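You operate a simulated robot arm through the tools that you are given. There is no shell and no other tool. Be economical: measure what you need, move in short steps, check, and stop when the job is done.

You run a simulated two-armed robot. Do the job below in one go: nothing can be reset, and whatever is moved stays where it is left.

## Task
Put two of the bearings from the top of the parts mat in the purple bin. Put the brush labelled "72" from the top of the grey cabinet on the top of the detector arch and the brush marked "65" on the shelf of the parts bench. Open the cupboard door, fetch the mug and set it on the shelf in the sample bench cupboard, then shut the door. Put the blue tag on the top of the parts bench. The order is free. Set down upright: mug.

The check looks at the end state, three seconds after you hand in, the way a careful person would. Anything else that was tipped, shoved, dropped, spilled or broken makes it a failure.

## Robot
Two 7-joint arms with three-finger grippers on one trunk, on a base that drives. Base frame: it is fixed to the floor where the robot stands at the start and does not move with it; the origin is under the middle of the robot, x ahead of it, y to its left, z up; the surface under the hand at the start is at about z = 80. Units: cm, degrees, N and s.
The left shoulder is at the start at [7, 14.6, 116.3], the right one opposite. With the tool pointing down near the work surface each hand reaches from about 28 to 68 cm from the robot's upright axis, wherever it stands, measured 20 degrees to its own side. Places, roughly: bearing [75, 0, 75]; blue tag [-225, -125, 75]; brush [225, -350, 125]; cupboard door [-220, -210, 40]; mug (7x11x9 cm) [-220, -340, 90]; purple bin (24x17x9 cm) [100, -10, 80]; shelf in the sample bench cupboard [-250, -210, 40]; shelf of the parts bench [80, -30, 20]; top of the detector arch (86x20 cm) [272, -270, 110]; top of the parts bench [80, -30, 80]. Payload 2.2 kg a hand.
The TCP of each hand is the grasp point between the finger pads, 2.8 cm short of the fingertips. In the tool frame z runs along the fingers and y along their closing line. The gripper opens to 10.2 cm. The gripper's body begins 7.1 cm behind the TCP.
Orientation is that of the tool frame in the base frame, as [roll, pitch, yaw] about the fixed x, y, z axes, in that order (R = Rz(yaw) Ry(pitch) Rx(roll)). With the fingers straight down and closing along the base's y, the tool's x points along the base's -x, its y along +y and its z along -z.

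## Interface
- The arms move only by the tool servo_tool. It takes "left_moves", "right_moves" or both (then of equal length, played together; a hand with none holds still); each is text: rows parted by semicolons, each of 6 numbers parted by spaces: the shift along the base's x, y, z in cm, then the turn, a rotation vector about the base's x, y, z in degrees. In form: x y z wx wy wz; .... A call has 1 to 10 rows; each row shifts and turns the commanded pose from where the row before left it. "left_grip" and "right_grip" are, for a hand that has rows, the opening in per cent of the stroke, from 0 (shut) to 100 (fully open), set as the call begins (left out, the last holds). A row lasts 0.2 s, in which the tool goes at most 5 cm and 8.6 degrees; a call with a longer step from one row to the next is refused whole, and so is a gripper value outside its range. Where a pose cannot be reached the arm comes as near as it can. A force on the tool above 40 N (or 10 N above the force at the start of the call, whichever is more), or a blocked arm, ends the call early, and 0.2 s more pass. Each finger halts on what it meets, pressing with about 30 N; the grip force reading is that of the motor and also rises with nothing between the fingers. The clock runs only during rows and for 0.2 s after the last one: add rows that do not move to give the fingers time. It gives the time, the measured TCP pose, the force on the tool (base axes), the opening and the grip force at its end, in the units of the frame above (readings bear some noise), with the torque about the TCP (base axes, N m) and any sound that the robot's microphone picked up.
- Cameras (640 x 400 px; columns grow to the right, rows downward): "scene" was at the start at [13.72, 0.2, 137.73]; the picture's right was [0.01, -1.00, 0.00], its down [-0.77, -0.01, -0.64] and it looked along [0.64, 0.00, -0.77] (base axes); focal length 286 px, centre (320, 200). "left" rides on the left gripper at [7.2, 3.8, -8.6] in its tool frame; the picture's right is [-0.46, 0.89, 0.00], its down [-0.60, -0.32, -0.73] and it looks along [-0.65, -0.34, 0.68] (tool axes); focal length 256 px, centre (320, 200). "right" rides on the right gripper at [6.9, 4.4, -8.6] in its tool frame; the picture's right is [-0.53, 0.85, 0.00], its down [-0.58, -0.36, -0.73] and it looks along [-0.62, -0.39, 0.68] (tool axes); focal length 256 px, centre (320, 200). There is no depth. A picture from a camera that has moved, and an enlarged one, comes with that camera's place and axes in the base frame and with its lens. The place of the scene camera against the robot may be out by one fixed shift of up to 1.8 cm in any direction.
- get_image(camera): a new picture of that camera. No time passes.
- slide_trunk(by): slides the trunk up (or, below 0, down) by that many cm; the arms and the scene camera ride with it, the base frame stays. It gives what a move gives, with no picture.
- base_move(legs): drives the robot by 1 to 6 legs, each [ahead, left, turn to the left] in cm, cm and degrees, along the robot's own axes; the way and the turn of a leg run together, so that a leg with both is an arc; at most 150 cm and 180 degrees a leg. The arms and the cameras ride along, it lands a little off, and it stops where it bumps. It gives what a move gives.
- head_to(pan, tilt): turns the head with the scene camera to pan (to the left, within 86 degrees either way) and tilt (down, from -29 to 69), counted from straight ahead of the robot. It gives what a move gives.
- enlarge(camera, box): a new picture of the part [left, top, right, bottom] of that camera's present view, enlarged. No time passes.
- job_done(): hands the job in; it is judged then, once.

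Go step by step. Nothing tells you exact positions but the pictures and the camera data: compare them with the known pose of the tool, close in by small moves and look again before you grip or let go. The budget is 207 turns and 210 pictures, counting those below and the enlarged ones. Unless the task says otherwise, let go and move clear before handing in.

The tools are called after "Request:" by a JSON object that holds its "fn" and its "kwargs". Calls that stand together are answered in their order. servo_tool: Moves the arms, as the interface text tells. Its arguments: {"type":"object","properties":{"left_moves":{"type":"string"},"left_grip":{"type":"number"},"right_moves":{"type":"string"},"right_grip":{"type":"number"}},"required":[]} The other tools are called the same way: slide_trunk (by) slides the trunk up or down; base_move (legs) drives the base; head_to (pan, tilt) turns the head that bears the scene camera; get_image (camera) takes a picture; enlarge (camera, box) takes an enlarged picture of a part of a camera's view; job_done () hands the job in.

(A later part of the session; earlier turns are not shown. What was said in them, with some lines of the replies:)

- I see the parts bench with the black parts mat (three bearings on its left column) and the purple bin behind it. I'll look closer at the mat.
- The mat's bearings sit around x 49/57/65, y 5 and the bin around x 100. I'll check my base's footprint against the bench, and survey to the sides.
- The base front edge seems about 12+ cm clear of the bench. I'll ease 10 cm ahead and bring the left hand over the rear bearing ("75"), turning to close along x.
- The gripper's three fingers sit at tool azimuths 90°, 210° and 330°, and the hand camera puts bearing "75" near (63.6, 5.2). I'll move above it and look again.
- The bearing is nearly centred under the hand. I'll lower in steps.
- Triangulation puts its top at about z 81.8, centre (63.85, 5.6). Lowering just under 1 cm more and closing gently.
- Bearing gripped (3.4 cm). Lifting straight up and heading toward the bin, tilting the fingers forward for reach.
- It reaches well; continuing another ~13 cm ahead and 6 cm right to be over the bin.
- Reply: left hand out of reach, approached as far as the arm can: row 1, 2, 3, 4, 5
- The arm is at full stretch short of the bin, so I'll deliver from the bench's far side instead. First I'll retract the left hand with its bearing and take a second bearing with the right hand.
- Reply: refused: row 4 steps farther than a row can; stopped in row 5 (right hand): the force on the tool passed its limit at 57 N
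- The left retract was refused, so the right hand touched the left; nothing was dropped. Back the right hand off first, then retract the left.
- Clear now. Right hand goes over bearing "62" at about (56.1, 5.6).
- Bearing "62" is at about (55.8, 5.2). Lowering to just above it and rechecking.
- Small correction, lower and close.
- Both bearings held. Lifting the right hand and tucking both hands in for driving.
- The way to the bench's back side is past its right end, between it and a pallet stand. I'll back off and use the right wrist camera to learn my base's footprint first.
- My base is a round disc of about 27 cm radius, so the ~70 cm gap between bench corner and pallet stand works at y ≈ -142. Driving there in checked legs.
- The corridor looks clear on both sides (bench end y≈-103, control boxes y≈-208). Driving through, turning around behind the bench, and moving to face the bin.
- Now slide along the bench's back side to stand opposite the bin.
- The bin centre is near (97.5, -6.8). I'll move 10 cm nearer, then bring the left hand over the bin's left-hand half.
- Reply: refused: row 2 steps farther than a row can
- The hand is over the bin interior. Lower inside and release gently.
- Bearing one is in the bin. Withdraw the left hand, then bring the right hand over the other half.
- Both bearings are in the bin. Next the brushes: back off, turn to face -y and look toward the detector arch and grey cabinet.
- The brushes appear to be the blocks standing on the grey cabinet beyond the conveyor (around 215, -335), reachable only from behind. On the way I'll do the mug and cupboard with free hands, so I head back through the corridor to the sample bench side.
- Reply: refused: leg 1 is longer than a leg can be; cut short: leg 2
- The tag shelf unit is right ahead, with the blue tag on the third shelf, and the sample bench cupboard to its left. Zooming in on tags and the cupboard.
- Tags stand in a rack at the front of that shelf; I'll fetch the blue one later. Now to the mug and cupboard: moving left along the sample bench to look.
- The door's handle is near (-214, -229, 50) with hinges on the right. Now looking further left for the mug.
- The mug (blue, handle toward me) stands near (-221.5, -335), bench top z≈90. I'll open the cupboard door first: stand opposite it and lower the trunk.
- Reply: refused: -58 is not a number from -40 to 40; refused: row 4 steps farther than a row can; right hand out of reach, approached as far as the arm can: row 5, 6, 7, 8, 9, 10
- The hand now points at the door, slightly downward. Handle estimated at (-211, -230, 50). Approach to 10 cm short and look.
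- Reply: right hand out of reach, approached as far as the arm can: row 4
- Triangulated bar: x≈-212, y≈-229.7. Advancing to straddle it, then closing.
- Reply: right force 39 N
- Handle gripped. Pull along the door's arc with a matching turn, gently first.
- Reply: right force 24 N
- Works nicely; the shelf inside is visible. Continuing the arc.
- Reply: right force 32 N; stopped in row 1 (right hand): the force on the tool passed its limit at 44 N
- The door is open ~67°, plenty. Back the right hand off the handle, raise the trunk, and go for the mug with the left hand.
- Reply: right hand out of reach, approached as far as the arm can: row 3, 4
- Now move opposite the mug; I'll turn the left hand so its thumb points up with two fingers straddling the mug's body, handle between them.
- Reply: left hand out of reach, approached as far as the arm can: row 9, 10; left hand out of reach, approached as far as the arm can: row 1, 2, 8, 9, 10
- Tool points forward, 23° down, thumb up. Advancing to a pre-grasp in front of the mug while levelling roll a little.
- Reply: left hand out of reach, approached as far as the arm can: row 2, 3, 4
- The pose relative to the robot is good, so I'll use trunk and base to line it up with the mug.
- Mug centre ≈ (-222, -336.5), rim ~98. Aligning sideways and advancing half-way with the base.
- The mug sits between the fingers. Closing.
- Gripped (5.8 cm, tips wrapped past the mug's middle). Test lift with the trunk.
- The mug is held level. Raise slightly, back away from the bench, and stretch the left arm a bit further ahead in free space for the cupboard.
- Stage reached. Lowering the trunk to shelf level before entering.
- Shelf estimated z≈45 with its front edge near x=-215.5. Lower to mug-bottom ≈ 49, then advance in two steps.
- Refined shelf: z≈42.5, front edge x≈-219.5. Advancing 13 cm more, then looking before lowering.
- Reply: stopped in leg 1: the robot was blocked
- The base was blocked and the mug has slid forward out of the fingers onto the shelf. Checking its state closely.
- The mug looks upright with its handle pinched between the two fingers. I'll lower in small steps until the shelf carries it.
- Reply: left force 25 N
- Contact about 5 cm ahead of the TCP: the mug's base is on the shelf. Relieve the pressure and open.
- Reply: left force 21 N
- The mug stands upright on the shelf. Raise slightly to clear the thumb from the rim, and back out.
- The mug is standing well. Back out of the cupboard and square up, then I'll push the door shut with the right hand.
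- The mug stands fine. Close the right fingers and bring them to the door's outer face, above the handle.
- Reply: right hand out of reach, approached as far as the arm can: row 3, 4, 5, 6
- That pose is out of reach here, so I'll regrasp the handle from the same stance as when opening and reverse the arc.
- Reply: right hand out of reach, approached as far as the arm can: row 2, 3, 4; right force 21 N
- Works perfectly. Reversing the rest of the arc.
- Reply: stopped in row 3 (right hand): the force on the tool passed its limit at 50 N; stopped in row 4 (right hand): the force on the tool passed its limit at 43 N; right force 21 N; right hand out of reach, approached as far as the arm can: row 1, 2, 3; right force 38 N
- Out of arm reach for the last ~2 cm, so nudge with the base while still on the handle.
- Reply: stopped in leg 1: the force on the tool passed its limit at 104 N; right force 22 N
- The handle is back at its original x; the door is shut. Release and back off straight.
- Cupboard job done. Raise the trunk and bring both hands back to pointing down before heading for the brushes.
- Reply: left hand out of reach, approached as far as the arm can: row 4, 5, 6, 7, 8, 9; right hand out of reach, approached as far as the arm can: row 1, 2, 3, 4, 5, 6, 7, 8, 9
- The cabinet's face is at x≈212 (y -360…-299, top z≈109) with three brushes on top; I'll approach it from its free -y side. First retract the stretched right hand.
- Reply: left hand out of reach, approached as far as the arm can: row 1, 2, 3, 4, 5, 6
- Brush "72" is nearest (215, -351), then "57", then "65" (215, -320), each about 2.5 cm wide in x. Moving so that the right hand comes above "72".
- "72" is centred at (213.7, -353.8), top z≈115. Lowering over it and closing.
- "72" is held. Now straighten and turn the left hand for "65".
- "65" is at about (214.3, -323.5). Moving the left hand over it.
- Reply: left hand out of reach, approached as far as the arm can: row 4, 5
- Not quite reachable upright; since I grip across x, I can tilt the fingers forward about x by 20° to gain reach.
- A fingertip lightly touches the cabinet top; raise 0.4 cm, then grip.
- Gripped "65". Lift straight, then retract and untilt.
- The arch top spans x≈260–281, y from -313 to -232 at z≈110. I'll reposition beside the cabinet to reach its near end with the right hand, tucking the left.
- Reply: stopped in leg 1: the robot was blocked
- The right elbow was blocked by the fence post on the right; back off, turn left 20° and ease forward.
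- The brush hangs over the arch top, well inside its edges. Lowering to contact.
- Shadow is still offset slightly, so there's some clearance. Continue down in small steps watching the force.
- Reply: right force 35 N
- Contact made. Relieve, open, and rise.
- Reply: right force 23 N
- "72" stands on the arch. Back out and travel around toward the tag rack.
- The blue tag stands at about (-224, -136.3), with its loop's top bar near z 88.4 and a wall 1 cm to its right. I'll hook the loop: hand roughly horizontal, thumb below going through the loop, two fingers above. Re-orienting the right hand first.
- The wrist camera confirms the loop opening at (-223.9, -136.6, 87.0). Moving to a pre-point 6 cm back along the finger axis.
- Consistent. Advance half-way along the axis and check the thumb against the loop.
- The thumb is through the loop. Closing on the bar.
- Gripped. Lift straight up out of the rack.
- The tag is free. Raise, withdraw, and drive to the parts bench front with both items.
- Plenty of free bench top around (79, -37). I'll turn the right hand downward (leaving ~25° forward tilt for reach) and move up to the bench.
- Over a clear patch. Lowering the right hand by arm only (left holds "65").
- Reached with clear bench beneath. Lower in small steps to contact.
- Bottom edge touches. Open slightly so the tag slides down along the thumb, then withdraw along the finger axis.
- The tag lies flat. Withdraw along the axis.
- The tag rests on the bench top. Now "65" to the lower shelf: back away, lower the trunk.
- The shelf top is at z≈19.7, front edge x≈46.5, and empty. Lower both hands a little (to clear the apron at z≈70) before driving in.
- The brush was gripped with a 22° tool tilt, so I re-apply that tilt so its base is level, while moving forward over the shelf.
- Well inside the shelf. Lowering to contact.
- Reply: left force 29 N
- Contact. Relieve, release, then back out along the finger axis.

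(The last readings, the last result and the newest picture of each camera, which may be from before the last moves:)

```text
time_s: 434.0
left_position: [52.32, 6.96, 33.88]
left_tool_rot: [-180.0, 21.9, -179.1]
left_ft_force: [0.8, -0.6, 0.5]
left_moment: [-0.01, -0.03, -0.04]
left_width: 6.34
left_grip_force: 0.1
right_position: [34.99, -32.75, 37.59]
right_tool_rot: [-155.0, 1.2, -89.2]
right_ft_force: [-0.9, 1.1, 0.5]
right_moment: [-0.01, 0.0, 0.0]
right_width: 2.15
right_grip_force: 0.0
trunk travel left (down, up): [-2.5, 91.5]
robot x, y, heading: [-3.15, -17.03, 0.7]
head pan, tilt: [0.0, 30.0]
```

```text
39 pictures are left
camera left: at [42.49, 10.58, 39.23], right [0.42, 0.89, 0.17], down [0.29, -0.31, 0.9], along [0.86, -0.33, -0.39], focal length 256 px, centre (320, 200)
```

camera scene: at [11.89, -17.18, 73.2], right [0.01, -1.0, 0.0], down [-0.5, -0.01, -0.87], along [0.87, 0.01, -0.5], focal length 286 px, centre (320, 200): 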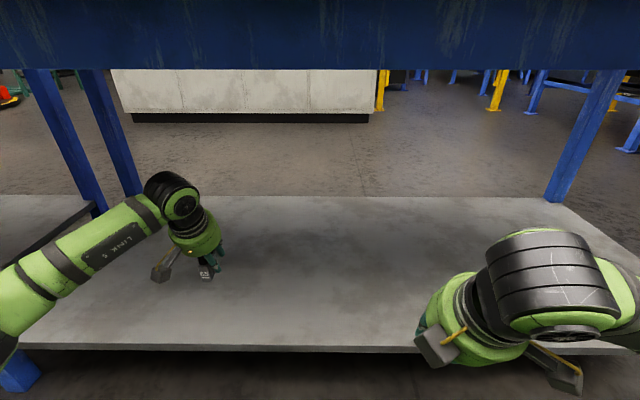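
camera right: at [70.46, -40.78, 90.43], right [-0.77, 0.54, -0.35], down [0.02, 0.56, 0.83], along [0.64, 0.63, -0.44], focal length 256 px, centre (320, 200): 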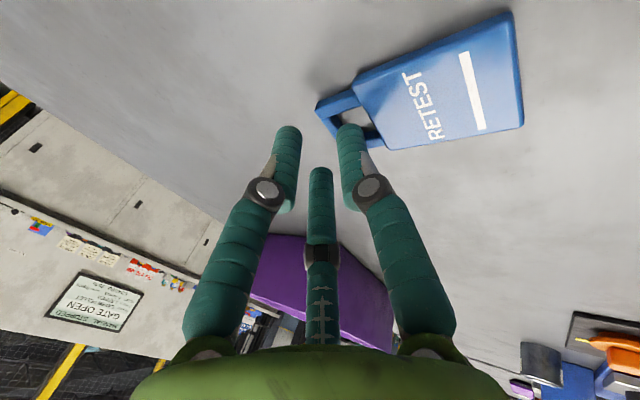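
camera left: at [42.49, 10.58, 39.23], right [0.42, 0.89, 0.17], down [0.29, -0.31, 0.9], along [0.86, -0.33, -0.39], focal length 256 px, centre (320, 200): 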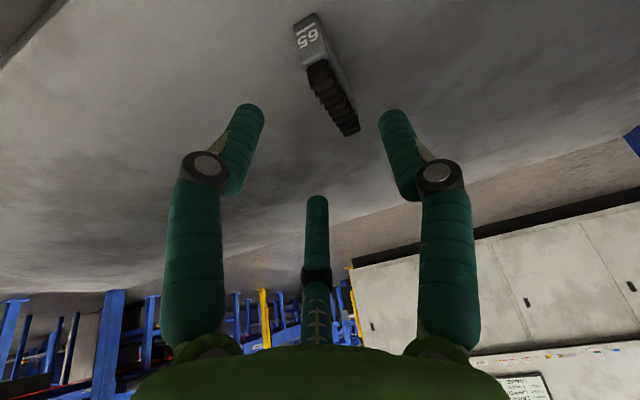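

"65" stands upright on the shelf. Back out and verify the bench, then glance at the cupboard door.

Request:
{"fn": "base_move", "kwargs": {"legs": [[-45, 0, 0]]}}

Request:
{"fn": "get_image", "kwargs": {"camera": "scene"}}

Request:
{"fn": "slide_trunk", "kwargs": {"by": 40}}

Request:
{"fn": "slide_trunk", "kwargs": {"by": 30}}

Request:
{"fn": "get_image", "kwargs": {"camera": "scene"}}

Request:
{"fn": "base_move", "kwargs": {"legs": [[0, 0, -150]]}}

Request:
{"fn": "get_image", "kwargs": {"camera": "scene"}}

```text
time_s: 436.8
left_position: [6.93, 6.51, 33.73]
left_tool_rot: [-179.8, 21.9, -178.9]
left_ft_force: [0.8, -0.4, -0.1]
left_moment: [0.03, 0.02, -0.01]
left_width: 6.34
left_grip_force: 0.0
right_position: [-10.57, -33.24, 37.61]
right_tool_rot: [-155.2, 1.1, -89.2]
right_ft_force: [0.2, 0.3, 1.0]
right_moment: [0.02, 0.03, 0.01]
right_width: 2.14
right_grip_force: 0.0
trunk travel left (down, up): [-2.5, 91.5]
robot x, y, heading: [-48.9, -18.31, 0.6]
head pan, tilt: [0.0, 30.0]
```

```text
38 pictures are left
camera scene: at [-33.56, -17.67, 73.2], right [0.01, -1.0, 0.0], down [-0.5, -0.01, -0.87], along [0.87, 0.01, -0.5], focal length 286 px, centre (320, 200)
```

scene: 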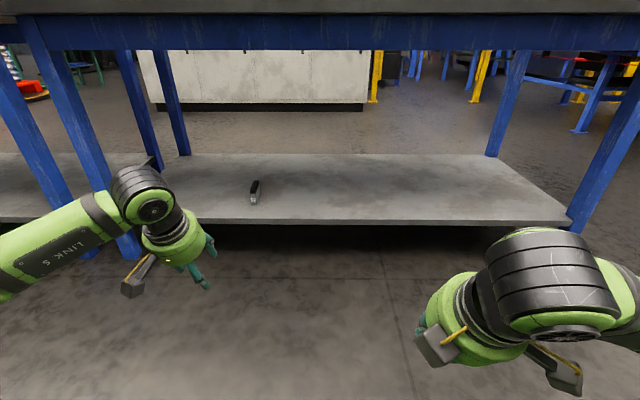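

```text
time_s: 440.6
left_position: [6.92, 6.45, 73.93]
left_tool_rot: [-180.0, 21.9, -178.9]
left_ft_force: [0.4, 0.4, -0.1]
left_moment: [0.0, 0.0, -0.03]
left_width: 6.31
left_grip_force: 0.1
right_position: [-10.4, -33.26, 77.62]
right_tool_rot: [-155.1, 1.3, -89.2]
right_ft_force: [0.1, -0.8, 0.5]
right_moment: [0.0, -0.02, 0.0]
right_width: 2.14
right_grip_force: 0.0
trunk travel left (down, up): [-42.5, 51.5]
robot x, y, heading: [-48.57, -17.81, 0.5]
head pan, tilt: [0.0, 30.0]
```

```text
time_s: 443.6
left_position: [6.85, 6.53, 103.96]
left_tool_rot: [-179.8, 22.0, -178.8]
left_ft_force: [0.2, 0.0, -0.3]
left_moment: [-0.02, 0.04, -0.03]
left_width: 6.35
left_grip_force: 0.1
right_position: [-10.41, -33.28, 107.46]
right_tool_rot: [-155.0, 1.2, -89.2]
right_ft_force: [-0.5, 0.4, 0.2]
right_moment: [0.04, 0.0, 0.0]
right_width: 2.14
right_grip_force: 0.0
trunk travel left (down, up): [-72.5, 21.5]
robot x, y, heading: [-48.8, -18.11, 0.5]
head pan, tilt: [0.0, 30.0]
```

```text
37 pictures are left
camera scene: at [-33.55, -17.67, 143.2], right [0.01, -1.0, 0.0], down [-0.5, -0.01, -0.87], along [0.87, 0.01, -0.5], focal length 286 px, centre (320, 200)
```

scene: 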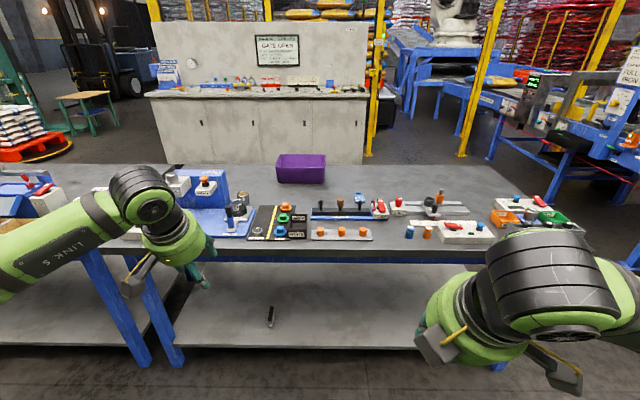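

```text
time_s: 450.1
left_position: [-83.59, -67.47, 103.82]
left_tool_rot: [-179.9, 21.9, 31.8]
left_ft_force: [-0.3, -1.8, 0.5]
left_moment: [0.0, -0.01, 0.04]
left_width: 6.31
left_grip_force: 0.1
right_position: [-89.19, -24.45, 107.46]
right_tool_rot: [-155.0, 1.2, 121.5]
right_ft_force: [0.3, -0.3, -0.1]
right_moment: [0.01, -0.03, -0.02]
right_width: 2.16
right_grip_force: 0.0
trunk travel left (down, up): [-72.5, 21.5]
robot x, y, heading: [-48.6, -18.11, -148.6]
head pan, tilt: [0.0, 30.0]
```

```text
36 pictures are left
camera scene: at [-59.57, -25.19, 143.21], right [-0.52, 0.85, 0.0], down [0.43, 0.26, -0.87], along [-0.74, -0.45, -0.5], focal length 286 px, centre (320, 200)
```

scene: 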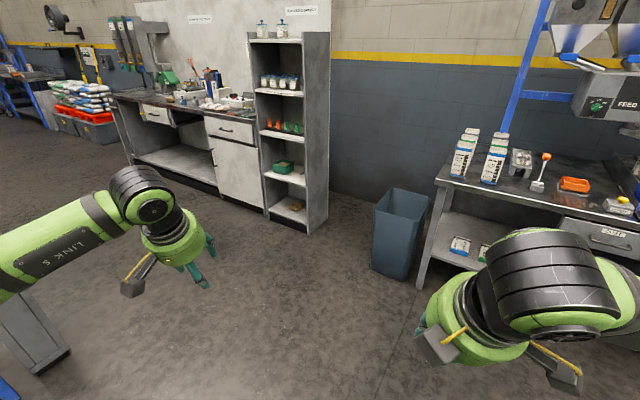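

Request:
{"fn": "enlarge", "kwargs": {"camera": "scene", "box": [180, 90, 340, 230]}}

```text
2.86 times, centred on (260, 160) of scene
camera zoom: at [-59.57, -25.19, 143.21], right [-0.52, 0.85, 0.0], down [0.43, 0.26, -0.87], along [-0.74, -0.45, -0.5], focal length 819 px, centre (491, 314)
```

zoom: 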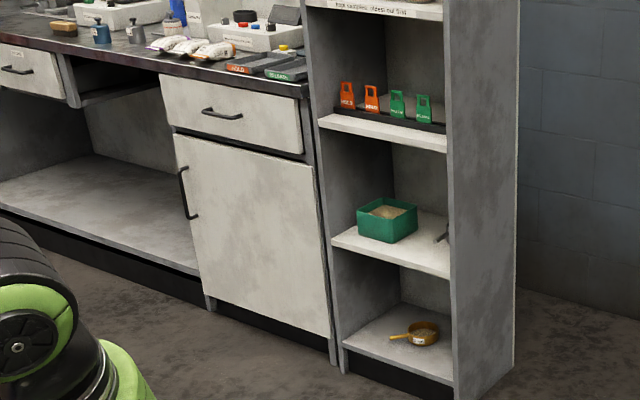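

The cupboard door is shut flush, the remaining tags are undisturbed, and everything else is in place with both hands empty and clear. Handing in.

Request:
{"fn": "job_done", "kwargs": {}}

```text
The job is handed in.
```

I've handed in the job with every item where you asked, but there were bumps and one slip along the way. I haven't seen the check's result.

- **Bearings:** "75" and "62" are in the purple bin.
- **Brushes:** "72" stands on top of the detector arch, and "65" stands on the shelf of the parts bench.
- **Mug:** it stands upright on the cupboard shelf and the door is shut. It slipped forward in the grip as it went in, so I lowered it until the shelf took its weight before letting go.
- **Blue tag:** it lies flat on top of the parts bench.

**Bumps:**
- The right hand knocked the left while the left held a bearing, at about 57 N.
- One base move was cut short near the tag shelf, and I never found out why.
- The base was blocked twice: once at the cupboard, when the mug slipped, and once beside the arch, most likely against a fence post.
- Pushing the door shut peaked at about 104 N.

I saw nothing tipped or out of place in the last pictures. They did not cover the arch, the inside of the shut cupboard or the fence post.
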